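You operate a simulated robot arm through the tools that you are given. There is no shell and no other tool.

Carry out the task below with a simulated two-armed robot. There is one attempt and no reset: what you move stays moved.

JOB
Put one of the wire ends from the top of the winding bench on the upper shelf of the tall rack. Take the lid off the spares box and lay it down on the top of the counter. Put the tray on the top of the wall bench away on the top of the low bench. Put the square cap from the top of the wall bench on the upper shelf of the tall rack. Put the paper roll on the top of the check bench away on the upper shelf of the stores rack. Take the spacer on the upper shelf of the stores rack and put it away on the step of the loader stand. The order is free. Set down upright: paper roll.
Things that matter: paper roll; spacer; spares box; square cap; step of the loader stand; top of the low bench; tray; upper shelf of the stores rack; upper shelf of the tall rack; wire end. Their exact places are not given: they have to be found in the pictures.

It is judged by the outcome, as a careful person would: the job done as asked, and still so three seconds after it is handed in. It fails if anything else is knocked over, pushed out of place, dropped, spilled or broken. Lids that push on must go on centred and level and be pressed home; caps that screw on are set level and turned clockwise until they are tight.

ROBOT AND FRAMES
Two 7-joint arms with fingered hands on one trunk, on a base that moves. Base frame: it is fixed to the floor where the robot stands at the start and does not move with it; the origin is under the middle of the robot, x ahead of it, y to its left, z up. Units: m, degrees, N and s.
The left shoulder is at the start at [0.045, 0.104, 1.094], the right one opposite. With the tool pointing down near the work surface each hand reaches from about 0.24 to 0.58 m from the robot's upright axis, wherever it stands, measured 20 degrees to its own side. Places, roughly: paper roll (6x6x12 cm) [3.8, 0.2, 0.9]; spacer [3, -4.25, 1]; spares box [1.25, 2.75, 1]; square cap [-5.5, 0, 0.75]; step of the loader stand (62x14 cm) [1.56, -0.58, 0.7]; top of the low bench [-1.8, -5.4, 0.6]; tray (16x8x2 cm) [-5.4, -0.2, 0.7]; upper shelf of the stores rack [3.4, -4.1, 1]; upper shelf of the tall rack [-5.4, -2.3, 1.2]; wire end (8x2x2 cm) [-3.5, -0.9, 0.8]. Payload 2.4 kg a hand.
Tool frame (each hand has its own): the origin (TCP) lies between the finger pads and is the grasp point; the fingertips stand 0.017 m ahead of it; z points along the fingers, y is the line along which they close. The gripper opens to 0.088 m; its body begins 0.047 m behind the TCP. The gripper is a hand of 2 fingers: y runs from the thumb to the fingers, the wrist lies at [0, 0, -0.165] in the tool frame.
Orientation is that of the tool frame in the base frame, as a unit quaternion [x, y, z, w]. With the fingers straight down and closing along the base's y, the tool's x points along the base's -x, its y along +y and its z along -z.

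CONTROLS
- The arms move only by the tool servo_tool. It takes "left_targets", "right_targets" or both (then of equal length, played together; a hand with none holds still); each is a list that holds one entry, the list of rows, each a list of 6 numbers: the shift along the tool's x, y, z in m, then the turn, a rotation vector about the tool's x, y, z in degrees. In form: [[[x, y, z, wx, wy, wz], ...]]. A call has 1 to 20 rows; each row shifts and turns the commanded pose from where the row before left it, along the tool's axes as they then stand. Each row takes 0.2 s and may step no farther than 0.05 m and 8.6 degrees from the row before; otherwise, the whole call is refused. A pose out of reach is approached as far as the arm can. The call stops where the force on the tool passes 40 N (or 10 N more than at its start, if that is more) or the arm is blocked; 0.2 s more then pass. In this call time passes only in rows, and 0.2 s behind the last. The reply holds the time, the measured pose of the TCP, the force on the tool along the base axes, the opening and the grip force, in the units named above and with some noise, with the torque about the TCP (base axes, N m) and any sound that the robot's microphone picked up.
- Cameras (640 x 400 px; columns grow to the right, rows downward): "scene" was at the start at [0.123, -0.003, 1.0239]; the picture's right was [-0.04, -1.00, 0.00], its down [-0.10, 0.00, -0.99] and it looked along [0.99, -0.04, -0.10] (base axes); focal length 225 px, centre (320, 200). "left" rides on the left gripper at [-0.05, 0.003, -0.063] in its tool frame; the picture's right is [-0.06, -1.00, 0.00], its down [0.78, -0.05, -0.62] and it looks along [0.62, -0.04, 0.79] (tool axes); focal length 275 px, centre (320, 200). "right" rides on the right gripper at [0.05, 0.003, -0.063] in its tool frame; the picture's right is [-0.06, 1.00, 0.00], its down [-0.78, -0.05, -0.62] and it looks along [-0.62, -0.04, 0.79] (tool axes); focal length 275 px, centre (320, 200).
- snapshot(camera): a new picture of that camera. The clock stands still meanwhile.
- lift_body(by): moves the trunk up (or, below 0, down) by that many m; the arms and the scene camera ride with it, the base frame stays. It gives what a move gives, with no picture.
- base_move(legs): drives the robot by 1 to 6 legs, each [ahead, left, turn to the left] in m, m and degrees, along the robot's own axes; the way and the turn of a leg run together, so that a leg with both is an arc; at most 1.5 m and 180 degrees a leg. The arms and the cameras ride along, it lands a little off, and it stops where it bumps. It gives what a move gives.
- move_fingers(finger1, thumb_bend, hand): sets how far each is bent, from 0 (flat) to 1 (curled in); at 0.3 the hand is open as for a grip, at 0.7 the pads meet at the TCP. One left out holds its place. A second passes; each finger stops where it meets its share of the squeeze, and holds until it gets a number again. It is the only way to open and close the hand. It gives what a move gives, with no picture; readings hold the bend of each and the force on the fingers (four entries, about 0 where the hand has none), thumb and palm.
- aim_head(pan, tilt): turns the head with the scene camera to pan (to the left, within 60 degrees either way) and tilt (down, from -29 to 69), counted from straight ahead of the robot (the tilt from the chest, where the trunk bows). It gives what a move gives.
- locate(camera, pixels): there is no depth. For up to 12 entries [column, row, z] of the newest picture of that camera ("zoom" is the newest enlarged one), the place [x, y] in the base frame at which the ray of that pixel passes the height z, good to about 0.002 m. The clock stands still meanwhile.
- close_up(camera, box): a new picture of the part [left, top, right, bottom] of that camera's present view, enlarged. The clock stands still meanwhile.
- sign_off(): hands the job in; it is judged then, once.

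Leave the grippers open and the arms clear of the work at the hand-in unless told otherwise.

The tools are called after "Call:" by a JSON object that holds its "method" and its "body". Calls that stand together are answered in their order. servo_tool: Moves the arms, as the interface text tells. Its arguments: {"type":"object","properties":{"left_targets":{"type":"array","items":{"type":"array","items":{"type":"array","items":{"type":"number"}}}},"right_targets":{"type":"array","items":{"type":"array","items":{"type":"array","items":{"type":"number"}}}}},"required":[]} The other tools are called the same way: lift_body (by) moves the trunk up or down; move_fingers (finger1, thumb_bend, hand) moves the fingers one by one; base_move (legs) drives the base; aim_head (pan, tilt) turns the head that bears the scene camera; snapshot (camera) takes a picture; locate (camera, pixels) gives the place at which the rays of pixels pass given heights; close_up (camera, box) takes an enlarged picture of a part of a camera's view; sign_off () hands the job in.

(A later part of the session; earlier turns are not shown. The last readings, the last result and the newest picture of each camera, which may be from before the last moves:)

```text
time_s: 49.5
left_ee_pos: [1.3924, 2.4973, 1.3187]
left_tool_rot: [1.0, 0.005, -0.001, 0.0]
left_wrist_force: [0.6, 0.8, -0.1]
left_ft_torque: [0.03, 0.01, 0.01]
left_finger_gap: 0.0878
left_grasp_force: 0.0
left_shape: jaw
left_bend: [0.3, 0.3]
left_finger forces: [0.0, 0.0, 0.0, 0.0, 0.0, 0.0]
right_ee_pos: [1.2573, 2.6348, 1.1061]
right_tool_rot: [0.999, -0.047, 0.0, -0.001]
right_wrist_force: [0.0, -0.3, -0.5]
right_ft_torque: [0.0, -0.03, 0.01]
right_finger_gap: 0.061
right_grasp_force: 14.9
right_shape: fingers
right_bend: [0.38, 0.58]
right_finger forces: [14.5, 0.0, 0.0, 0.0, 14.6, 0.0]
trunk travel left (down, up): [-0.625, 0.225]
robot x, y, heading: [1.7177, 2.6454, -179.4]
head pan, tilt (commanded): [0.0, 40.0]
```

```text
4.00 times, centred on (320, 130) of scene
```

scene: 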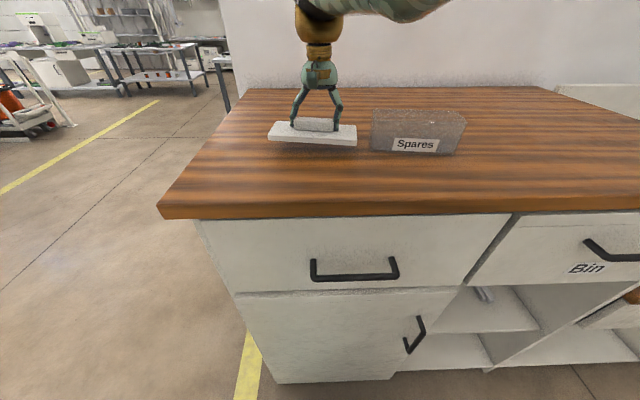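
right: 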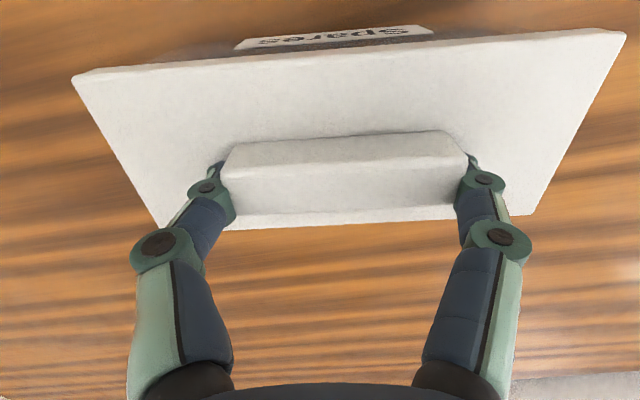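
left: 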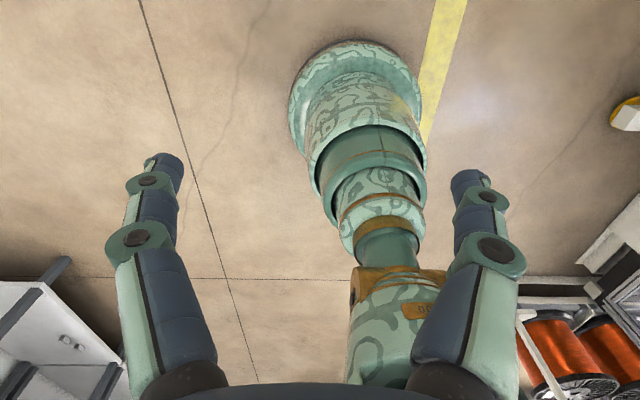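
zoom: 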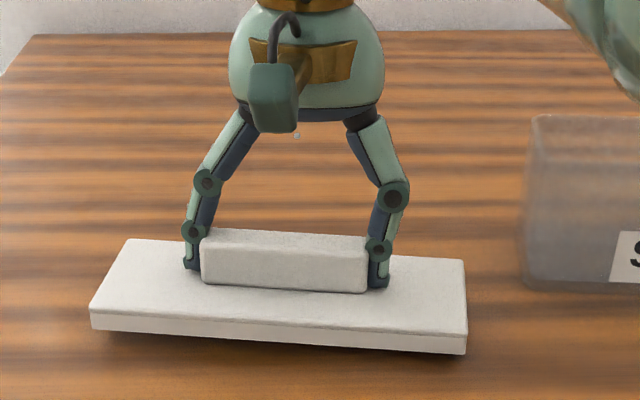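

Only a thin shadow gap is left. I lower 3 mm at a time.

Call:
{"method": "servo_tool", "body": {"right_targets": [[[0, 0, 0.003, 0, 0, 0], [0, 0, 0.003, 0, 0, 0]]]}}

Call:
{"method": "servo_tool", "body": {"right_targets": [[[0, 0, 0.003, 0, 0, 0]]]}}

Call:
{"method": "close_up", "body": {"camera": "scene", "box": [240, 80, 400, 180]}}

```text
time_s: 50.1
left_ee_pos: [1.3927, 2.4969, 1.3191]
left_tool_rot: [1.0, 0.004, -0.001, 0.0]
left_wrist_force: [0.4, 0.7, 0.6]
left_ft_torque: [-0.01, 0.03, -0.02]
left_finger_gap: 0.088
left_grasp_force: 0.0
left_shape: jaw
left_bend: [0.3, 0.3]
left_finger forces: [0.0, 0.0, 0.0, 0.0, 0.0, 0.0]
right_ee_pos: [1.2583, 2.635, 1.101]
right_tool_rot: [0.999, -0.047, -0.002, 0.0]
right_wrist_force: [-0.7, -0.1, 9.1]
right_ft_torque: [0.52, -0.08, 0.09]
right_finger_gap: 0.0612
right_grasp_force: 19.9
right_shape: fingers
right_bend: [0.38, 0.58]
right_finger forces: [14.2, 0.0, 0.0, 0.0, 25.2, 0.0]
trunk travel left (down, up): [-0.625, 0.225]
robot x, y, heading: [1.7169, 2.6418, -179.5]
head pan, tilt (commanded): [0.0, 40.0]
```

```text
time_s: 50.5
left_ee_pos: [1.3937, 2.4966, 1.3194]
left_tool_rot: [1.0, 0.004, 0.0, 0.001]
left_wrist_force: [-0.7, 0.0, -0.7]
left_ft_torque: [-0.02, -0.01, -0.01]
left_finger_gap: 0.0879
left_grasp_force: 0.0
left_shape: jaw
left_bend: [0.3, 0.3]
left_finger forces: [0.1, 0.1, 0.0, 0.1, 0.1, 0.0]
right_ee_pos: [1.2571, 2.6335, 1.1008]
right_tool_rot: [0.999, -0.046, -0.003, 0.0]
right_wrist_force: [-7.8, -0.8, 30.2]
right_ft_torque: [1.28, -0.02, 0.22]
right_finger_gap: 0.061
right_grasp_force: 28.5
right_shape: fingers
right_bend: [0.38, 0.61]
right_finger forces: [13.4, 0.0, 0.0, 0.1, 43.0, 0.0]
trunk travel left (down, up): [-0.625, 0.225]
robot x, y, heading: [1.7145, 2.6424, -179.5]
head pan, tilt (commanded): [0.0, 40.0]
```

```text
4.00 times, centred on (320, 130) of scene
```

zoom: 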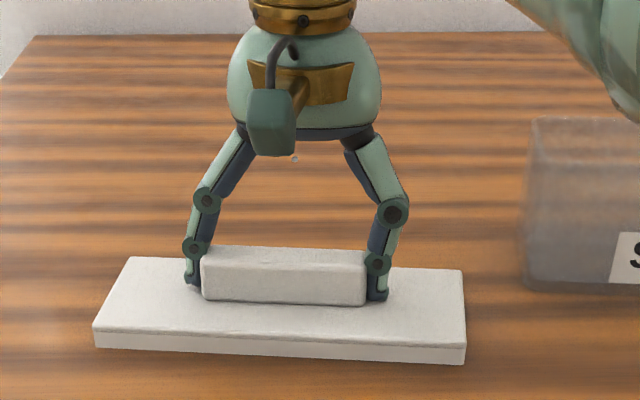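

The lid is down on the counter. I ease up 3 mm, and open the fingers.

Call:
{"method": "servo_tool", "body": {"right_targets": [[[0, 0, -0.003, 0, 0, 0]]]}}

Call:
{"method": "move_fingers", "body": {"hand": "right", "finger1": 0.3, "thumb_bend": 0.3}}

Call:
{"method": "servo_tool", "body": {"right_targets": [[[0, 0, -0.03, 0, 0, 0], [0, 0, -0.04, 0, 0, 0], [0, 0, -0.04, 0, 0, 0], [0.03, 0, -0.03, 0, 0, 0], [0.04, 0, 0, 0, 0, 0]]]}}

Call:
{"method": "snapshot", "body": {"camera": "scene"}}

```text
time_s: 50.9
left_ee_pos: [1.3926, 2.4972, 1.3174]
left_tool_rot: [1.0, 0.005, 0.0, 0.0]
left_wrist_force: [-0.4, 0.4, 1.0]
left_ft_torque: [0.05, 0.0, 0.02]
left_finger_gap: 0.0879
left_grasp_force: 0.1
left_shape: jaw
left_bend: [0.3, 0.3]
left_finger forces: [0.0, 0.0, 0.1, 0.0, 0.0, 0.1]
right_ee_pos: [1.2576, 2.632, 1.0995]
right_tool_rot: [0.999, -0.047, -0.001, -0.001]
right_wrist_force: [-8.2, -2.4, 22.8]
right_ft_torque: [0.93, 0.1, 0.34]
right_finger_gap: 0.0611
right_grasp_force: 24.5
right_shape: fingers
right_bend: [0.38, 0.61]
right_finger forces: [14.3, 0.0, 0.0, 0.1, 35.2, 0.0]
trunk travel left (down, up): [-0.625, 0.225]
robot x, y, heading: [1.7186, 2.6421, -179.5]
head pan, tilt (commanded): [0.0, 40.0]
```

```text
time_s: 51.9
left_ee_pos: [1.3922, 2.4985, 1.3181]
left_tool_rot: [1.0, 0.004, 0.0, 0.0]
left_wrist_force: [0.4, 0.8, -0.1]
left_ft_torque: [-0.01, 0.0, -0.04]
left_finger_gap: 0.0881
left_grasp_force: 0.0
left_shape: jaw
left_bend: [0.3, 0.3]
left_finger forces: [0.0, 0.0, 0.0, 0.1, 0.0, 0.0]
right_ee_pos: [1.2573, 2.635, 1.0994]
right_tool_rot: [0.999, -0.048, 0.0, -0.001]
right_wrist_force: [-0.2, 0.0, 0.3]
right_ft_torque: [0.02, 0.04, 0.0]
right_finger_gap: 0.0838
right_grasp_force: 0.1
right_shape: fingers
right_bend: [0.3, 0.3]
right_finger forces: [0.0, 0.1, 0.1, 0.0, 0.0, 0.1]
trunk travel left (down, up): [-0.625, 0.225]
robot x, y, heading: [1.7178, 2.6448, -179.7]
head pan, tilt (commanded): [0.0, 40.0]
```

```text
time_s: 53.1
left_ee_pos: [1.3921, 2.4978, 1.3176]
left_tool_rot: [1.0, 0.005, 0.0, 0.0]
left_wrist_force: [0.0, 0.6, -0.5]
left_ft_torque: [-0.02, 0.0, -0.04]
left_finger_gap: 0.0878
left_grasp_force: 0.1
left_shape: jaw
left_bend: [0.3, 0.3]
left_finger forces: [0.0, 0.1, 0.0, 0.1, 0.1, 0.1]
right_ee_pos: [1.3271, 2.627, 1.2372]
right_tool_rot: [0.999, -0.048, 0.0, 0.0]
right_wrist_force: [0.3, 0.6, 0.1]
right_ft_torque: [0.02, 0.01, 0.04]
right_finger_gap: 0.0839
right_grasp_force: 0.0
right_shape: fingers
right_bend: [0.3, 0.3]
right_finger forces: [0.0, 0.0, 0.1, 0.0, 0.0, 0.0]
trunk travel left (down, up): [-0.625, 0.225]
robot x, y, heading: [1.7179, 2.6417, -179.6]
head pan, tilt (commanded): [0.0, 40.0]
```

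```text
taken
```

scene: 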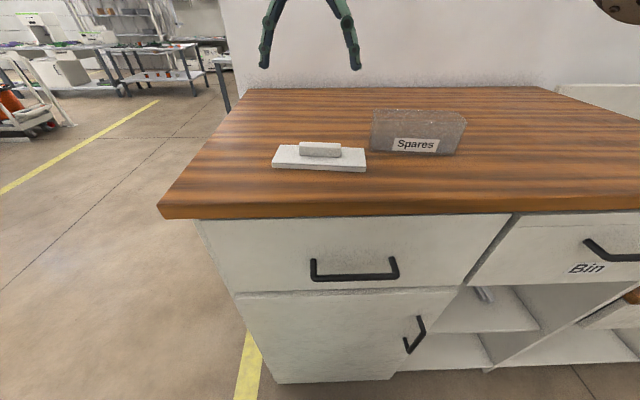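

The lid lies on the counter. Next is the paper roll on the check bench. I back off, bring the right hand to its side, and turn toward the east/south-east to look.

Call:
{"method": "base_move", "body": {"legs": [[-0.5, 0, 0]]}}

Call:
{"method": "servo_tool", "body": {"right_targets": [[[0, -0.04, -0.01, 0, 0, -2.5], [0, -0.04, -0.01, 0, 0, -3], [0, -0.045, -0.01, 0, 0, 0]]]}}

Call:
{"method": "base_move", "body": {"legs": [[0, 0, 130]]}}

Call:
{"method": "aim_head", "body": {"pan": 0, "tilt": 12}}

Call:
{"method": "snapshot", "body": {"camera": "scene"}}

```text
time_s: 56.1
left_ee_pos: [1.8965, 2.5026, 1.3184]
left_tool_rot: [1.0, 0.002, 0.001, -0.001]
left_wrist_force: [0.3, -0.9, 0.7]
left_ft_torque: [0.01, 0.01, -0.01]
left_finger_gap: 0.0879
left_grasp_force: 0.1
left_shape: jaw
left_bend: [0.3, 0.3]
left_finger forces: [0.1, 0.0, 0.0, 0.0, 0.0, 0.0]
right_ee_pos: [1.8316, 2.632, 1.237]
right_tool_rot: [0.999, -0.05, 0.0, -0.001]
right_wrist_force: [0.0, 0.5, -0.2]
right_ft_torque: [-0.03, 0.01, -0.01]
right_finger_gap: 0.0839
right_grasp_force: 0.1
right_shape: fingers
right_bend: [0.3, 0.3]
right_finger forces: [0.1, 0.0, 0.0, 0.1, 0.0, 0.0]
trunk travel left (down, up): [-0.625, 0.225]
robot x, y, heading: [2.2232, 2.6506, -179.7]
head pan, tilt (commanded): [0.0, 40.0]
```

```text
time_s: 56.9
left_ee_pos: [1.8961, 2.5041, 1.3188]
left_tool_rot: [1.0, 0.002, -0.001, 0.0]
left_wrist_force: [-0.7, 0.6, -0.8]
left_ft_torque: [0.02, -0.01, -0.01]
left_finger_gap: 0.088
left_grasp_force: 0.1
left_shape: jaw
left_bend: [0.3, 0.3]
left_finger forces: [0.0, 0.0, 0.0, 0.1, 0.1, 0.0]
right_ee_pos: [1.8391, 2.7585, 1.269]
right_tool_rot: [1.0, -0.002, 0.0, 0.0]
right_wrist_force: [-0.1, -0.3, 0.3]
right_ft_torque: [0.0, 0.0, 0.0]
right_finger_gap: 0.0839
right_grasp_force: 0.0
right_shape: fingers
right_bend: [0.3, 0.3]
right_finger forces: [0.0, 0.0, 0.0, 0.1, 0.0, 0.1]
trunk travel left (down, up): [-0.625, 0.225]
robot x, y, heading: [2.2259, 2.6484, -179.8]
head pan, tilt (commanded): [0.0, 40.0]
```

```text
time_s: 62.5
left_ee_pos: [2.5331, 2.4684, 1.3187]
left_tool_rot: [0.448, 0.894, 0.0, 0.001]
left_wrist_force: [-0.3, 0.0, 0.0]
left_ft_torque: [0.04, 0.0, 0.01]
left_finger_gap: 0.0876
left_grasp_force: 0.0
left_shape: jaw
left_bend: [0.3, 0.3]
left_finger forces: [0.1, 0.0, 0.0, 0.1, 0.0, 0.0]
right_ee_pos: [2.3613, 2.2713, 1.2676]
right_tool_rot: [0.453, 0.892, 0.0, 0.0]
right_wrist_force: [-0.2, 0.3, -0.9]
right_ft_torque: [0.0, 0.01, 0.01]
right_finger_gap: 0.0843
right_grasp_force: 0.0
right_shape: fingers
right_bend: [0.3, 0.3]
right_finger forces: [0.1, 0.0, 0.0, 0.1, 0.0, 0.1]
trunk travel left (down, up): [-0.625, 0.225]
robot x, y, heading: [2.2218, 2.6455, -53.4]
head pan, tilt (commanded): [0.0, 40.0]
```

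```text
time_s: 63.5
left_ee_pos: [2.5336, 2.4683, 1.3175]
left_tool_rot: [0.449, 0.894, -0.001, -0.001]
left_wrist_force: [-0.3, -0.5, 0.5]
left_ft_torque: [-0.01, -0.01, -0.02]
left_finger_gap: 0.0878
left_grasp_force: 0.1
left_shape: jaw
left_bend: [0.3, 0.3]
left_finger forces: [0.0, 0.0, 0.0, 0.0, 0.0, 0.0]
right_ee_pos: [2.3617, 2.2722, 1.2689]
right_tool_rot: [0.452, 0.892, -0.001, -0.001]
right_wrist_force: [-0.3, 0.0, 0.7]
right_ft_torque: [-0.01, -0.01, -0.01]
right_finger_gap: 0.0841
right_grasp_force: 0.1
right_shape: fingers
right_bend: [0.3, 0.3]
right_finger forces: [0.0, 0.0, 0.1, 0.0, 0.0, 0.0]
trunk travel left (down, up): [-0.625, 0.225]
robot x, y, heading: [2.222, 2.6468, -53.4]
head pan, tilt (commanded): [0.0, 12.0]
```

```text
taken
```

scene: 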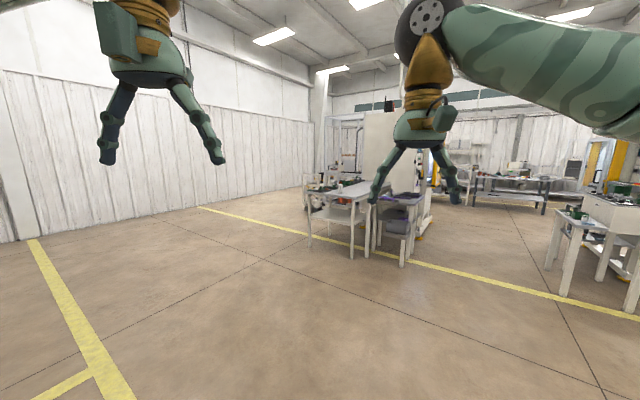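

The tables around (360,200) lie in the check bench's direction. I zoom in there and at the loader stand on the right.

Call:
{"method": "close_up", "body": {"camera": "scene", "box": [290, 150, 450, 270]}}

Call:
{"method": "close_up", "body": {"camera": "scene", "box": [440, 120, 640, 320]}}

Call:
{"method": "locate", "body": {"camera": "scene", "pixels": [[308, 249, 0], [353, 259, 0], [365, 256, 0], [403, 267, 0], [548, 268, 0], [565, 296, 0], [632, 315, 0], [340, 200, 0.9]]}}

```text
3.33 times, centred on (370, 210) of scene
```

zoom: 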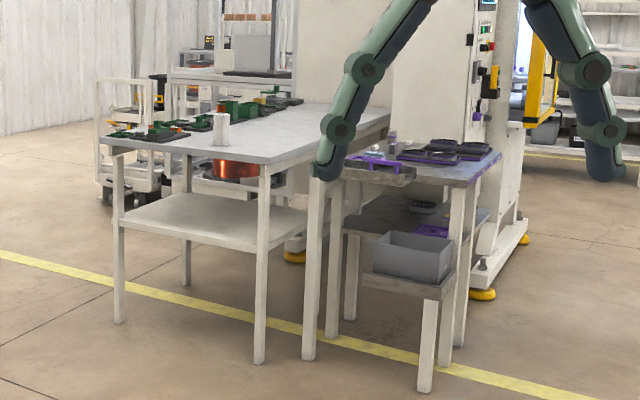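

```text
2.00 times, centred on (540, 220) of scene
```

zoom: 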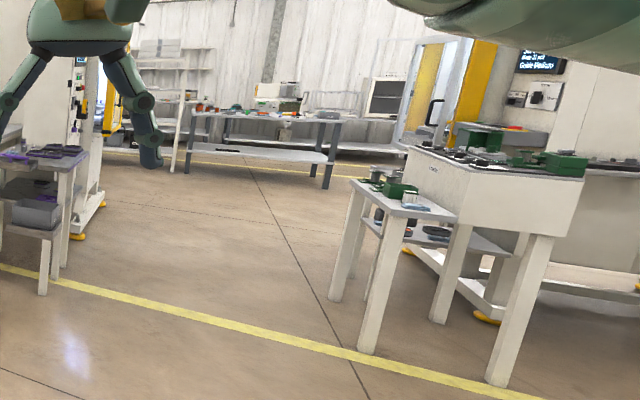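

```text
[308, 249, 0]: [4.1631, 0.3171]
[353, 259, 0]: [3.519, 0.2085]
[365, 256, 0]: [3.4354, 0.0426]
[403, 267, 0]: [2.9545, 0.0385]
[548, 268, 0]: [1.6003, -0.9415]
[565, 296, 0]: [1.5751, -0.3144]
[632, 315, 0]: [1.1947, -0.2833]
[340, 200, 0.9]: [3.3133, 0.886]
```

The paper roll (white cylinder) stands at the near-left bench's front edge, zoom (221,130). The loader stand's step is on its east side with jars. I drive to about (3.7, 1.15) and face -90.

Call:
{"method": "base_move", "body": {"legs": [[1.04, 0.12, 0], [1.04, 0.12, -36.6]]}}

Call:
{"method": "aim_head", "body": {"pan": 0, "tilt": 30}}

Call:
{"method": "snapshot", "body": {"camera": "scene"}}

```text
time_s: 74.0
left_ee_pos: [3.5064, 0.5848, 1.3176]
left_tool_rot: [0.706, 0.708, 0.001, 0.0]
left_wrist_force: [-0.5, -0.2, 0.3]
left_ft_torque: [0.01, 0.02, 0.01]
left_finger_gap: 0.0879
left_grasp_force: 0.0
left_shape: jaw
left_bend: [0.3, 0.3]
left_finger forces: [0.0, 0.0, 0.0, 0.1, 0.0, 0.1]
right_ee_pos: [3.2515, 0.5272, 1.2687]
right_tool_rot: [0.709, 0.705, -0.001, 0.0]
right_wrist_force: [0.4, 0.7, -0.7]
right_ft_torque: [0.01, -0.01, 0.01]
right_finger_gap: 0.0841
right_grasp_force: 0.1
right_shape: fingers
right_bend: [0.3, 0.3]
right_finger forces: [0.1, 0.1, 0.0, 0.1, 0.0, 0.1]
trunk travel left (down, up): [-0.625, 0.225]
robot x, y, heading: [3.3666, 0.9103, -90.0]
head pan, tilt (commanded): [0.0, 12.0]
```

```text
time_s: 74.8
left_ee_pos: [3.5054, 0.5852, 1.3173]
left_tool_rot: [0.705, 0.709, -0.001, -0.001]
left_wrist_force: [0.2, 0.4, -0.7]
left_ft_torque: [0.01, 0.03, 0.0]
left_finger_gap: 0.0878
left_grasp_force: 0.0
left_shape: jaw
left_bend: [0.3, 0.3]
left_finger forces: [0.0, 0.0, 0.0, 0.0, 0.0, 0.0]
right_ee_pos: [3.2512, 0.5287, 1.2685]
right_tool_rot: [0.709, 0.705, -0.001, -0.001]
right_wrist_force: [0.3, 0.3, -0.8]
right_ft_torque: [0.0, 0.01, 0.01]
right_finger_gap: 0.084
right_grasp_force: 0.1
right_shape: fingers
right_bend: [0.3, 0.3]
right_finger forces: [0.0, 0.0, 0.0, 0.1, 0.0, 0.0]
trunk travel left (down, up): [-0.625, 0.225]
robot x, y, heading: [3.3649, 0.9115, -89.8]
head pan, tilt (commanded): [0.0, 30.0]
```

```text
taken
```

scene: 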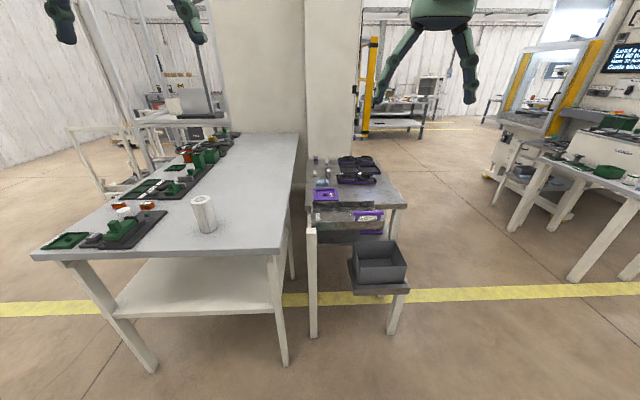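

The paper roll stands at (204,212) on the bench. I locate the bench edges and the roll's foot, and zoom in.

Call:
{"method": "locate", "body": {"camera": "scene", "pixels": [[33, 255, 0.8], [278, 250, 0.8], [278, 250, 0.85], [207, 230, 0.8], [207, 230, 0.85], [202, 201, 0.95], [155, 370, 0], [284, 364, 0], [313, 335, 0], [391, 332, 0]]}}

Call:
{"method": "close_up", "body": {"camera": "scene", "box": [20, 120, 320, 300]}}

```text
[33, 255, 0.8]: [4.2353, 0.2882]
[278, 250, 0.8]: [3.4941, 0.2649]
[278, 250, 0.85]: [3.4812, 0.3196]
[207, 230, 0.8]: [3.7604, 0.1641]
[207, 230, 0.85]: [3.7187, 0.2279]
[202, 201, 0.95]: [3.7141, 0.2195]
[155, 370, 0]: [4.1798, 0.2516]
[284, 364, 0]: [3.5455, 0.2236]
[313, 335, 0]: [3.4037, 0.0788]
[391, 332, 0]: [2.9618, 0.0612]
```

```text
2.13 times, centred on (170, 210) of scene
```

zoom: 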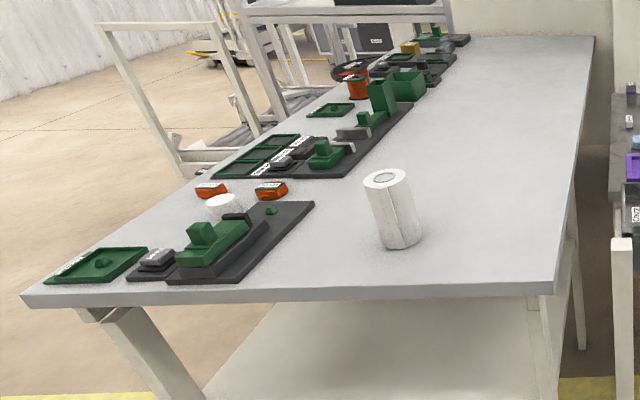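

Bench top is near z 0.8, its front edge at y≈0.28, the roll at about (3.755, 0.135). I'll take it with the left hand: drive to about (3.585, 0.64), then lower the trunk by 0.2.

Call:
{"method": "base_move", "body": {"legs": [[0.0, 0.22, -0.2], [0.26, 0, 0]]}}

Call:
{"method": "lift_body", "body": {"by": -0.2}}

Call:
{"method": "aim_head", "body": {"pan": 15, "tilt": 40}}

Call:
{"method": "snapshot", "body": {"camera": "scene"}}

Call:
{"method": "snapshot", "body": {"camera": "left"}}

```text
time_s: 77.9
left_ee_pos: [3.7185, 0.3239, 1.3181]
left_tool_rot: [0.708, 0.706, 0.001, 0.0]
left_wrist_force: [-0.6, 0.4, 0.1]
left_ft_torque: [0.0, -0.01, 0.02]
left_finger_gap: 0.0878
left_grasp_force: 0.0
left_shape: jaw
left_bend: [0.3, 0.3]
left_finger forces: [0.0, 0.1, 0.0, 0.1, 0.0, 0.1]
right_ee_pos: [3.4638, 0.2691, 1.2695]
right_tool_rot: [0.711, 0.704, -0.001, -0.001]
right_wrist_force: [0.8, 0.0, -0.3]
right_ft_torque: [0.0, 0.0, 0.02]
right_finger_gap: 0.084
right_grasp_force: 0.0
right_shape: fingers
right_bend: [0.3, 0.3]
right_finger forces: [0.0, 0.1, 0.0, 0.0, 0.0, 0.1]
trunk travel left (down, up): [-0.625, 0.225]
robot x, y, heading: [3.5751, 0.6537, -90.1]
head pan, tilt (commanded): [0.0, 30.0]
```

```text
time_s: 80.1
left_ee_pos: [3.7191, 0.3245, 1.1188]
left_tool_rot: [0.708, 0.706, 0.0, 0.001]
left_wrist_force: [0.2, -0.3, 0.0]
left_ft_torque: [0.01, 0.0, -0.02]
left_finger_gap: 0.0878
left_grasp_force: 0.1
left_shape: jaw
left_bend: [0.3, 0.3]
left_finger forces: [0.0, 0.1, 0.1, 0.0, 0.0, 0.1]
right_ee_pos: [3.4641, 0.2695, 1.0694]
right_tool_rot: [0.712, 0.702, 0.0, -0.001]
right_wrist_force: [0.7, 0.5, -0.7]
right_ft_torque: [-0.02, 0.01, 0.03]
right_finger_gap: 0.0841
right_grasp_force: 0.1
right_shape: fingers
right_bend: [0.3, 0.3]
right_finger forces: [0.1, 0.1, 0.0, 0.0, 0.1, 0.0]
trunk travel left (down, up): [-0.425, 0.425]
robot x, y, heading: [3.5762, 0.6535, -90.1]
head pan, tilt (commanded): [0.0, 30.0]
```

```text
time_s: 80.8
left_ee_pos: [3.7189, 0.3248, 1.1184]
left_tool_rot: [0.708, 0.707, 0.0, 0.001]
left_wrist_force: [0.6, 0.0, -0.5]
left_ft_torque: [0.02, -0.02, -0.02]
left_finger_gap: 0.0879
left_grasp_force: 0.0
left_shape: jaw
left_bend: [0.3, 0.3]
left_finger forces: [0.0, 0.0, 0.0, 0.1, 0.0, 0.0]
right_ee_pos: [3.4653, 0.2702, 1.0687]
right_tool_rot: [0.711, 0.703, -0.001, 0.0]
right_wrist_force: [0.6, 0.0, 0.9]
right_ft_torque: [0.01, 0.02, 0.03]
right_finger_gap: 0.0841
right_grasp_force: 0.1
right_shape: fingers
right_bend: [0.3, 0.3]
right_finger forces: [0.1, 0.1, 0.1, 0.0, 0.0, 0.0]
trunk travel left (down, up): [-0.425, 0.425]
robot x, y, heading: [3.5766, 0.6546, -90.2]
head pan, tilt (commanded): [15.0, 40.0]
```

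```text
taken
```

scene: 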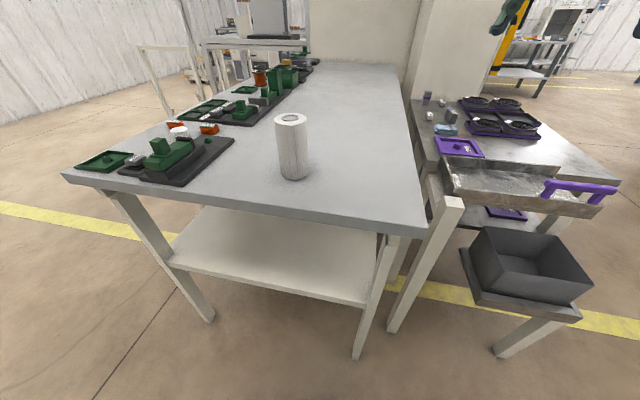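

```text
taken
```

left: 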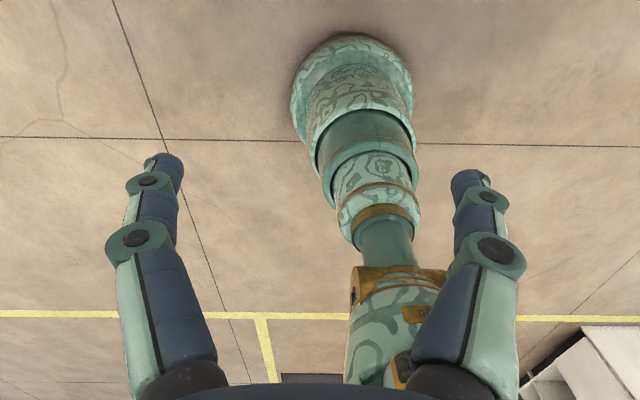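

The roll is at (291,119)–(294,180). I zoom in for exact edges and triangulate with the earlier view.

Call:
{"method": "close_up", "body": {"camera": "scene", "box": [240, 100, 368, 200]}}

Call:
{"method": "locate", "body": {"camera": "scene", "pixels": [[62, 173, 0.8], [428, 228, 0.8], [428, 228, 0.82], [294, 180, 0.8], [294, 180, 0.82], [291, 119, 0.92], [291, 119, 0.94]]}}

```text
4.00 times, centred on (304, 150) of scene
```

zoom: 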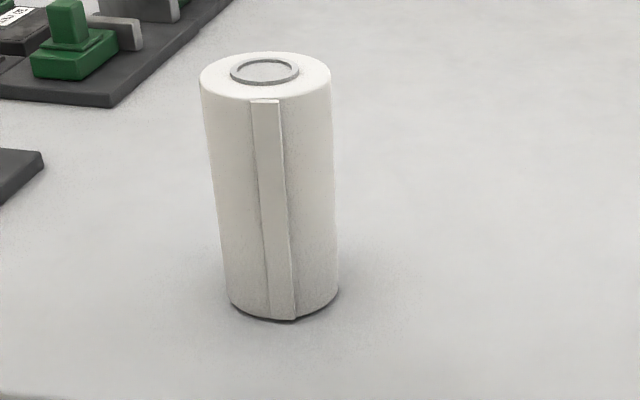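

```text
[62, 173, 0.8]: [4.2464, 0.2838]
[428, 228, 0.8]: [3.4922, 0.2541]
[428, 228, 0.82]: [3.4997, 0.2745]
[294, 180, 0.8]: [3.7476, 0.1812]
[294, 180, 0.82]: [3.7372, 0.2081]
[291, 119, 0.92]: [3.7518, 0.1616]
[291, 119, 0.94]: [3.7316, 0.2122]
```

The bench top is at z≈0.80 and the roll's axis near (3.754, 0.163), top at about 0.92. I bring the left hand above it at z 1.0 and check with its camera.

Call:
{"method": "servo_tool", "body": {"left_targets": [[[-0.04, 0.009, 0, 0, 0, 0], [-0.04, 0.009, 0, 0, 0, 0], [-0.04, 0.009, 0.02, 0, 0, 0], [-0.042, 0.008, 0.03, 0, 0, 0], [0, 0, 0.035, 0, 0, 0], [0, 0, 0.033, 0, 0, 0]]]}}

Call:
{"method": "snapshot", "body": {"camera": "left"}}

Call:
{"method": "snapshot", "body": {"camera": "scene"}}

```text
refused: row 4 steps farther than a row can; nothing moved
```

```text
taken
```

left: 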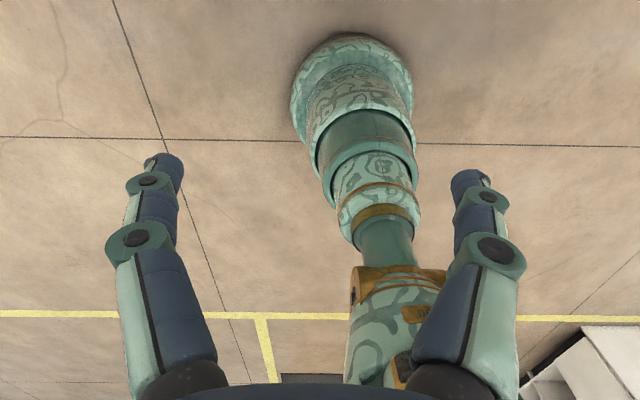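

```text
taken
```

scene: 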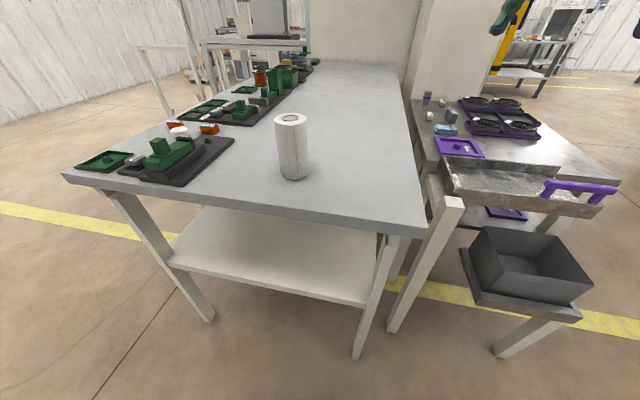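

A row was slightly too long; I repeat with shorter steps.

Call:
{"method": "servo_tool", "body": {"left_targets": [[[-0.04, 0.009, 0, 0, 0, 0], [-0.04, 0.009, 0, 0, 0, 0], [-0.04, 0.009, 0.02, 0, 0, 0], [-0.042, 0.008, 0.02, 0, 0, 0], [0, 0, 0.04, 0, 0, 0], [0, 0, 0.038, 0, 0, 0]]]}}

Call:
{"method": "snapshot", "body": {"camera": "left"}}

Call:
{"method": "snapshot", "body": {"camera": "scene"}}

```text
time_s: 82.2
left_ee_pos: [3.7545, 0.1637, 0.9984]
left_tool_rot: [0.708, 0.706, 0.0, 0.0]
left_wrist_force: [1.1, -0.1, 0.5]
left_ft_torque: [0.03, -0.02, 0.0]
left_finger_gap: 0.0879
left_grasp_force: 0.0
left_shape: jaw
left_bend: [0.3, 0.3]
left_finger forces: [0.1, 0.1, 0.0, 0.1, 0.0, 0.0]
right_ee_pos: [3.4643, 0.2688, 1.069]
right_tool_rot: [0.711, 0.703, 0.0, -0.001]
right_wrist_force: [-0.6, -0.1, -0.3]
right_ft_torque: [0.04, 0.01, 0.02]
right_finger_gap: 0.0841
right_grasp_force: 0.0
right_shape: fingers
right_bend: [0.3, 0.3]
right_finger forces: [0.0, 0.1, 0.1, 0.0, 0.0, 0.2]
trunk travel left (down, up): [-0.425, 0.425]
robot x, y, heading: [3.5766, 0.653, -90.3]
head pan, tilt (commanded): [15.0, 40.0]
```

```text
taken
```

left: 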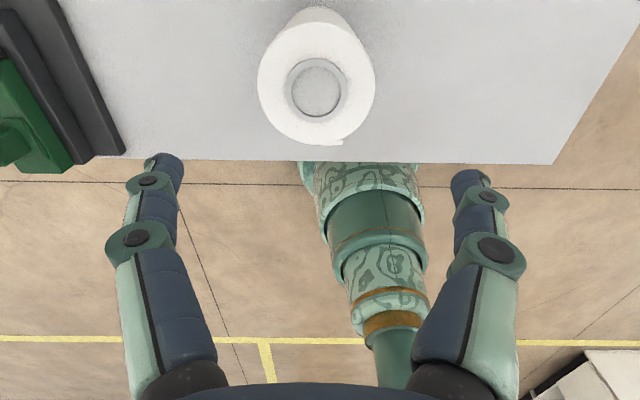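

```text
taken
```

scene: 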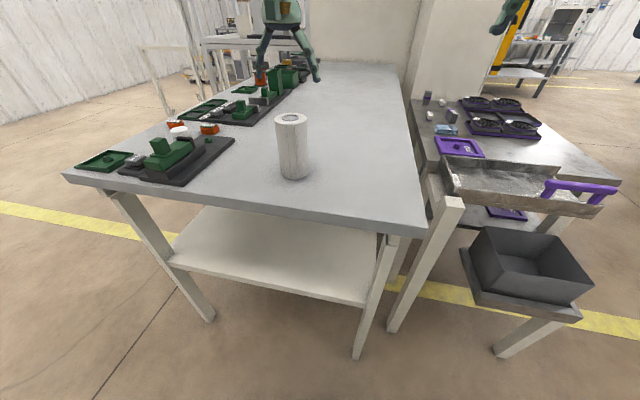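

In the hand's view, the roll's top centre is at (316,86). I locate it.

Call:
{"method": "locate", "body": {"camera": "left", "pixels": [[316, 86, 0.92], [316, 86, 0.93], [257, 85, 0.92], [376, 85, 0.92], [316, 23, 0.92], [316, 146, 0.92], [314, 8, 0.8]]}}

```text
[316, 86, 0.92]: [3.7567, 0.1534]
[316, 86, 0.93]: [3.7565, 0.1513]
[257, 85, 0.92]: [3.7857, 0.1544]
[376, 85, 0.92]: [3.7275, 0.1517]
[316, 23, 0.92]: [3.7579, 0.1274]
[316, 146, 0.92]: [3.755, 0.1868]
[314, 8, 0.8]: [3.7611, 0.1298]
```

The axis is at (3.757, 0.155). I correct by (2, -9) mm and descend to z≈0.885, then close the left fingers.

Call:
{"method": "servo_tool", "body": {"left_targets": [[[-0.0087, 0.0022, 0, 0, 0, 0], [0, 0, 0.04, 0, 0, 0], [0, 0, 0.04, 0, 0, 0], [0, 0, 0.034, 0, 0, 0]]]}}

Call:
{"method": "snapshot", "body": {"camera": "left"}}

```text
time_s: 83.2
left_ee_pos: [3.7577, 0.1569, 0.8898]
left_tool_rot: [0.707, 0.707, -0.004, 0.002]
left_wrist_force: [-0.5, -2.8, 20.4]
left_ft_torque: [0.08, -0.02, 0.0]
left_finger_gap: 0.0875
left_grasp_force: 0.1
left_shape: jaw
left_bend: [0.3, 0.3]
left_finger forces: [8.3, 0.0, 0.1, 0.0, 9.3, 0.0]
right_ee_pos: [3.464, 0.2706, 1.069]
right_tool_rot: [0.71, 0.704, 0.0, 0.001]
right_wrist_force: [-0.1, 0.2, -0.1]
right_ft_torque: [0.0, -0.01, 0.02]
right_finger_gap: 0.0838
right_grasp_force: 0.1
right_shape: fingers
right_bend: [0.3, 0.3]
right_finger forces: [0.1, 0.1, 0.1, 0.1, 0.0, 0.1]
trunk travel left (down, up): [-0.425, 0.425]
robot x, y, heading: [3.5758, 0.6548, -90.3]
head pan, tilt (commanded): [15.0, 40.0]
```

```text
taken
```

left: 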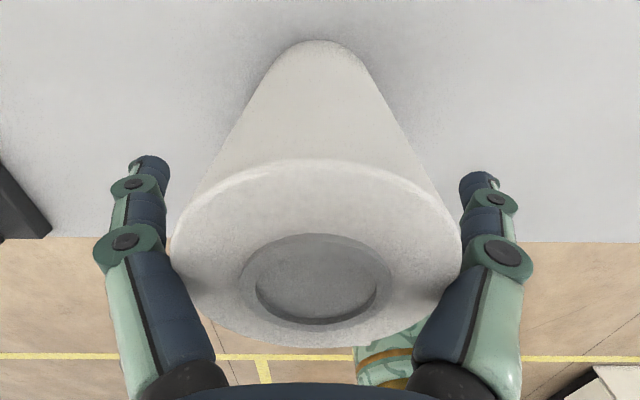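

The finger roots touch the roll's rim (20 N). I back up 11 mm and grip there.

Call:
{"method": "servo_tool", "body": {"left_targets": [[[0, 0, -0.008, 0, 0, 0], [0, 0, -0.008, 0, 0, 0]]]}}

Call:
{"method": "move_fingers", "body": {"hand": "left", "finger1": 0.7, "thumb_bend": 0.7}}

Call:
{"method": "snapshot", "body": {"camera": "left"}}

```text
time_s: 83.8
left_ee_pos: [3.7579, 0.1551, 0.9006]
left_tool_rot: [0.708, 0.707, 0.002, -0.001]
left_wrist_force: [-0.4, -0.2, 0.8]
left_ft_torque: [0.01, 0.04, -0.02]
left_finger_gap: 0.0879
left_grasp_force: 0.1
left_shape: jaw
left_bend: [0.3, 0.3]
left_finger forces: [0.0, 0.0, 0.0, 0.0, 0.1, 0.0]
right_ee_pos: [3.4642, 0.2694, 1.0685]
right_tool_rot: [0.711, 0.704, -0.001, 0.0]
right_wrist_force: [-0.1, 0.4, -0.5]
right_ft_torque: [0.03, 0.01, 0.0]
right_finger_gap: 0.084
right_grasp_force: 0.1
right_shape: fingers
right_bend: [0.3, 0.3]
right_finger forces: [0.0, 0.1, 0.0, 0.1, 0.0, 0.1]
trunk travel left (down, up): [-0.425, 0.425]
robot x, y, heading: [3.5747, 0.6524, -90.4]
head pan, tilt (commanded): [15.0, 40.0]
```

```text
time_s: 84.8
left_ee_pos: [3.7577, 0.1537, 0.9016]
left_tool_rot: [0.708, 0.706, 0.0, 0.0]
left_wrist_force: [-0.2, 0.6, 0.0]
left_ft_torque: [-0.01, -0.01, -0.01]
left_finger_gap: 0.0501
left_grasp_force: 11.2
left_shape: fingers
left_bend: [0.46, 0.54]
left_finger forces: [11.2, 0.0, 0.0, 0.0, 11.1, 0.0]
right_ee_pos: [3.4638, 0.2686, 1.0685]
right_tool_rot: [0.71, 0.704, -0.001, 0.0]
right_wrist_force: [-0.1, 0.0, 0.4]
right_ft_torque: [0.02, 0.0, 0.01]
right_finger_gap: 0.0841
right_grasp_force: 0.1
right_shape: fingers
right_bend: [0.3, 0.3]
right_finger forces: [0.0, 0.1, 0.0, 0.0, 0.0, 0.0]
trunk travel left (down, up): [-0.425, 0.425]
robot x, y, heading: [3.5775, 0.6519, -90.1]
head pan, tilt (commanded): [15.0, 40.0]
```

```text
taken
```

left: 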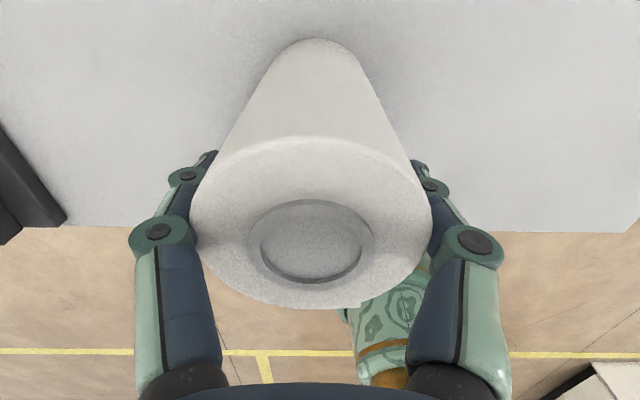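

Gripped at 11 N. I lift it gently 5 cm and check.

Call:
{"method": "servo_tool", "body": {"left_targets": [[[0, 0, -0.01, 0, 0, 0], [0, 0, -0.02, 0, 0, 0], [0, 0, -0.03, 0, 0, 0]]]}}

Call:
{"method": "snapshot", "body": {"camera": "scene"}}

Call:
{"method": "snapshot", "body": {"camera": "left"}}

```text
time_s: 85.6
left_ee_pos: [3.7537, 0.1538, 0.9635]
left_tool_rot: [0.708, 0.706, 0.0, 0.0]
left_wrist_force: [-0.7, -0.2, -1.9]
left_ft_torque: [-0.02, 0.0, 0.03]
left_finger_gap: 0.05
left_grasp_force: 11.7
left_shape: fingers
left_bend: [0.46, 0.54]
left_finger forces: [11.2, 0.1, 0.1, 0.0, 11.1, 0.0]
right_ee_pos: [3.4636, 0.2698, 1.0685]
right_tool_rot: [0.711, 0.703, -0.001, -0.001]
right_wrist_force: [0.0, 0.3, -0.4]
right_ft_torque: [0.02, -0.02, 0.0]
right_finger_gap: 0.0842
right_grasp_force: 0.0
right_shape: fingers
right_bend: [0.3, 0.3]
right_finger forces: [0.1, 0.0, 0.0, 0.1, 0.0, 0.1]
trunk travel left (down, up): [-0.425, 0.425]
robot x, y, heading: [3.5745, 0.6518, -90.2]
head pan, tilt (commanded): [15.0, 40.0]
```

```text
taken
```

scene: 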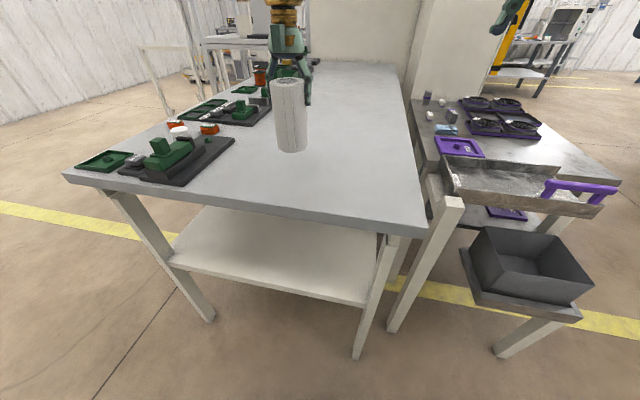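

```text
taken
```

left: 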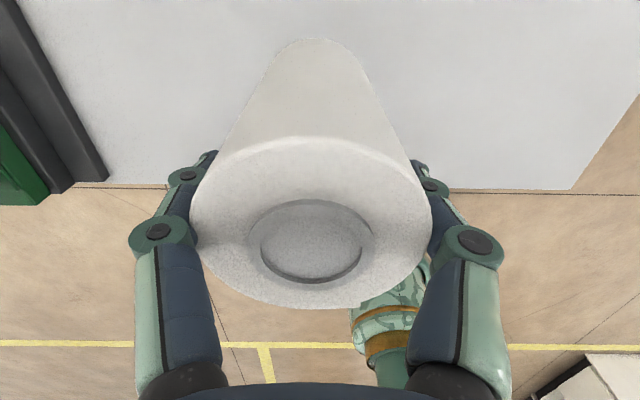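

The roll hangs steady. I raise it, pull it closer to the body, back off from the bench, and go west to the aisle at x≈2.3 facing south to look.

Call:
{"method": "servo_tool", "body": {"left_targets": [[[0, 0, -0.04, 0, 0, 0], [0, 0, -0.04, 0, 0, 0], [0.03, 0, -0.03, 0, 0, 0], [0.04, 0, 0, 0, 0, 0], [0.04, 0, 0, 0, 0, 0], [0.04, 0, 0, 0, 0, 0]]]}}

Call:
{"method": "base_move", "body": {"legs": [[-0.25, 0, 0], [0, -1.27, 0]]}}

Call:
{"method": "aim_head", "body": {"pan": 0, "tilt": 15}}

Call:
{"method": "snapshot", "body": {"camera": "scene"}}

```text
time_s: 87.0
left_ee_pos: [3.7549, 0.3047, 1.0726]
left_tool_rot: [0.708, 0.707, -0.001, 0.0]
left_wrist_force: [0.3, 0.7, -2.4]
left_ft_torque: [0.03, -0.02, 0.02]
left_finger_gap: 0.0501
left_grasp_force: 11.2
left_shape: fingers
left_bend: [0.47, 0.54]
left_finger forces: [11.0, 0.1, 0.0, 0.0, 11.0, 0.0]
right_ee_pos: [3.4647, 0.2696, 1.0692]
right_tool_rot: [0.711, 0.703, -0.001, 0.0]
right_wrist_force: [-0.8, 0.9, -0.7]
right_ft_torque: [0.02, 0.02, 0.05]
right_finger_gap: 0.0839
right_grasp_force: 0.0
right_shape: fingers
right_bend: [0.3, 0.3]
right_finger forces: [0.0, 0.0, 0.0, 0.1, 0.0, 0.0]
trunk travel left (down, up): [-0.425, 0.425]
robot x, y, heading: [3.5726, 0.6505, -90.3]
head pan, tilt (commanded): [15.0, 40.0]
```

```text
time_s: 95.1
left_ee_pos: [2.4468, 0.5564, 1.0712]
left_tool_rot: [0.703, 0.711, 0.0, 0.0]
left_wrist_force: [0.4, 0.5, -1.3]
left_ft_torque: [0.03, 0.01, 0.03]
left_finger_gap: 0.0501
left_grasp_force: 11.3
left_shape: fingers
left_bend: [0.47, 0.54]
left_finger forces: [11.1, 0.0, 0.0, 0.0, 11.0, 0.1]
right_ee_pos: [2.158, 0.5193, 1.0694]
right_tool_rot: [0.706, 0.708, -0.001, -0.001]
right_wrist_force: [0.4, -0.5, -0.6]
right_ft_torque: [0.0, 0.01, 0.01]
right_finger_gap: 0.0839
right_grasp_force: 0.2
right_shape: fingers
right_bend: [0.3, 0.3]
right_finger forces: [0.0, 0.0, 0.0, 0.0, 0.0, 0.0]
trunk travel left (down, up): [-0.425, 0.425]
robot x, y, heading: [2.2638, 0.9045, -89.4]
head pan, tilt (commanded): [15.0, 40.0]
```

```text
time_s: 96.0
left_ee_pos: [2.4478, 0.5569, 1.0707]
left_tool_rot: [0.703, 0.711, 0.0, 0.0]
left_wrist_force: [0.7, 0.5, -2.2]
left_ft_torque: [0.03, -0.03, 0.02]
left_finger_gap: 0.05
left_grasp_force: 11.0
left_shape: fingers
left_bend: [0.47, 0.54]
left_finger forces: [11.1, 0.0, 0.1, 0.0, 11.0, 0.0]
right_ee_pos: [2.157, 0.519, 1.0687]
right_tool_rot: [0.706, 0.708, -0.001, 0.0]
right_wrist_force: [0.4, 0.4, 0.6]
right_ft_torque: [-0.02, 0.01, 0.0]
right_finger_gap: 0.0841
right_grasp_force: 0.1
right_shape: fingers
right_bend: [0.3, 0.3]
right_finger forces: [0.0, 0.0, 0.0, 0.0, 0.0, 0.1]
trunk travel left (down, up): [-0.425, 0.425]
robot x, y, heading: [2.269, 0.9033, -89.2]
head pan, tilt (commanded): [0.0, 15.0]
```

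```text
taken
```

scene: 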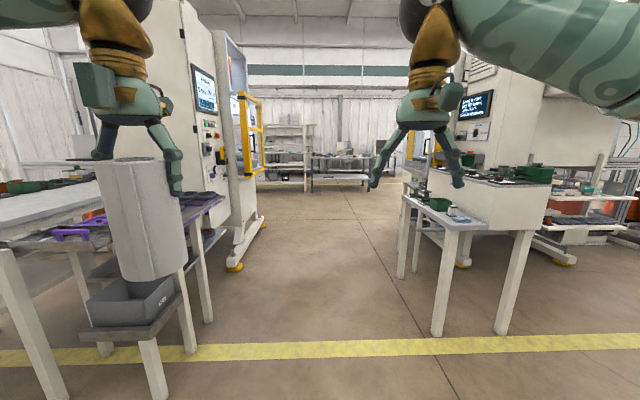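

The aisle is clear. I zoom in on the loader stand's step at the right and the far rack ahead.

Call:
{"method": "close_up", "body": {"camera": "scene", "box": [380, 140, 580, 260]}}

Call:
{"method": "close_up", "body": {"camera": "scene", "box": [240, 90, 400, 200]}}

Call:
{"method": "locate", "body": {"camera": "scene", "pixels": [[400, 278, 0], [438, 335, 0], [502, 332, 0], [461, 267, 0], [403, 196, 0.7], [450, 227, 0.7], [488, 225, 0.7], [232, 268, 0], [210, 320, 0], [190, 350, 0]]}}

```text
3.20 times, centred on (480, 200) of scene
```

zoom: 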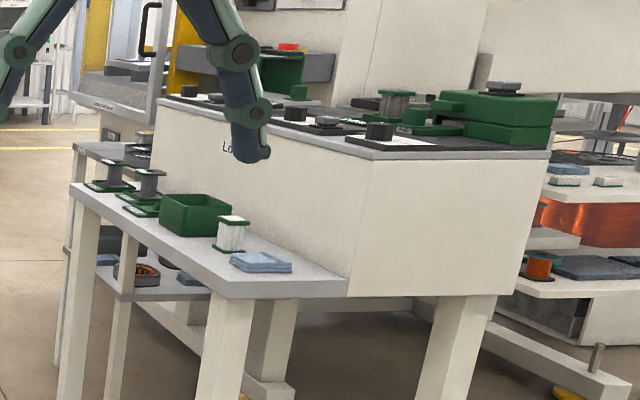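

```text
3.64 times, centred on (320, 145) of scene
```

zoom: 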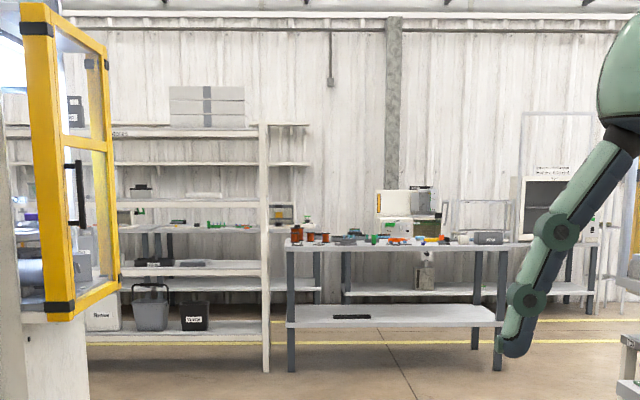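

```text
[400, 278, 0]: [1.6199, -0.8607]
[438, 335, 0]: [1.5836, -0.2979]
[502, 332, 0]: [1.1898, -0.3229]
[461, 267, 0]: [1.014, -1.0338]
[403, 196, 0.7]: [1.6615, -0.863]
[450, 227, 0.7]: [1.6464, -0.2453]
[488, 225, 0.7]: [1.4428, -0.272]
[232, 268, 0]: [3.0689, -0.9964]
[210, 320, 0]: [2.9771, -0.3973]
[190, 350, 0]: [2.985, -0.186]
```

The aisle south is clear. I drive 3 m south and look at the racks.

Call:
{"method": "base_move", "body": {"legs": [[1.5, 0, 0], [1.4, 0, 0]]}}

Call:
{"method": "aim_head", "body": {"pan": 15, "tilt": 10}}

Call:
{"method": "snapshot", "body": {"camera": "scene"}}

```text
time_s: 110.0
left_ee_pos: [2.5247, -2.3555, 1.0716]
left_tool_rot: [0.695, 0.719, 0.0, 0.0]
left_wrist_force: [0.0, 0.0, -2.5]
left_ft_torque: [0.02, 0.01, 0.0]
left_finger_gap: 0.05
left_grasp_force: 11.6
left_shape: fingers
left_bend: [0.47, 0.54]
left_finger forces: [11.1, 0.1, 0.0, 0.1, 10.9, 0.0]
right_ee_pos: [2.2352, -2.4015, 1.0685]
right_tool_rot: [0.698, 0.716, 0.0, -0.001]
right_wrist_force: [0.3, 0.7, 0.2]
right_ft_torque: [-0.02, -0.01, 0.0]
right_finger_gap: 0.0841
right_grasp_force: 0.1
right_shape: fingers
right_bend: [0.3, 0.3]
right_finger forces: [0.0, 0.0, 0.0, 0.0, 0.0, 0.1]
trunk travel left (down, up): [-0.425, 0.425]
robot x, y, heading: [2.3337, -2.014, -88.3]
head pan, tilt (commanded): [0.0, 15.0]
```

```text
time_s: 110.8
left_ee_pos: [2.5236, -2.3559, 1.0705]
left_tool_rot: [0.696, 0.718, -0.001, 0.0]
left_wrist_force: [-0.1, -0.6, -1.8]
left_ft_torque: [-0.02, -0.03, -0.03]
left_finger_gap: 0.0502
left_grasp_force: 11.0
left_shape: fingers
left_bend: [0.47, 0.54]
left_finger forces: [11.1, 0.0, 0.1, 0.1, 10.9, 0.0]
right_ee_pos: [2.2353, -2.4005, 1.0687]
right_tool_rot: [0.697, 0.717, -0.001, 0.0]
right_wrist_force: [-0.7, 0.2, 0.7]
right_ft_torque: [-0.02, -0.01, 0.0]
right_finger_gap: 0.0838
right_grasp_force: 0.1
right_shape: fingers
right_bend: [0.3, 0.3]
right_finger forces: [0.0, 0.0, 0.1, 0.0, 0.0, 0.0]
trunk travel left (down, up): [-0.425, 0.425]
robot x, y, heading: [2.3374, -2.0147, -88.2]
head pan, tilt (commanded): [15.0, 10.0]
```

```text
taken
```

scene: 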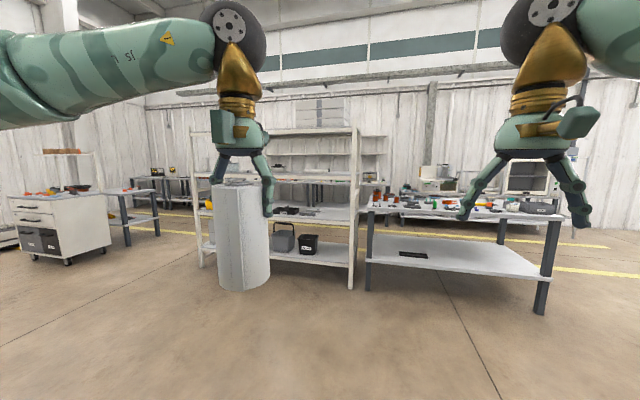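

An open rack with shelves stands ahead between (200,…) and (355,…). I locate its feet and zoom in.

Call:
{"method": "locate", "body": {"camera": "scene", "pixels": [[352, 289, 0], [202, 267, 0], [352, 265, 0.2], [355, 178, 1.0], [356, 130, 1.4], [366, 290, 0], [540, 313, 0], [366, 210, 0.8], [110, 250, 0], [68, 262, 0]]}}

Call:
{"method": "close_up", "body": {"camera": "scene", "box": [180, 110, 400, 300]}}

```text
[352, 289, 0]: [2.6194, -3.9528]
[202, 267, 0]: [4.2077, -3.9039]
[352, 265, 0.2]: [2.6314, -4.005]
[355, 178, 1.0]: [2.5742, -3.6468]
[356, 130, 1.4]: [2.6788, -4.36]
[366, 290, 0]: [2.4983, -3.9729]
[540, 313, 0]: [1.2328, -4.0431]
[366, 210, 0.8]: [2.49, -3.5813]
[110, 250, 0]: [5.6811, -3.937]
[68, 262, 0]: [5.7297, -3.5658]
```

```text
2.11 times, centred on (290, 205) of scene
```

zoom: 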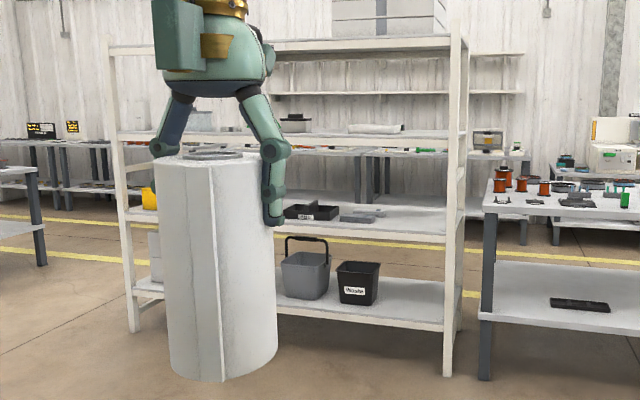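

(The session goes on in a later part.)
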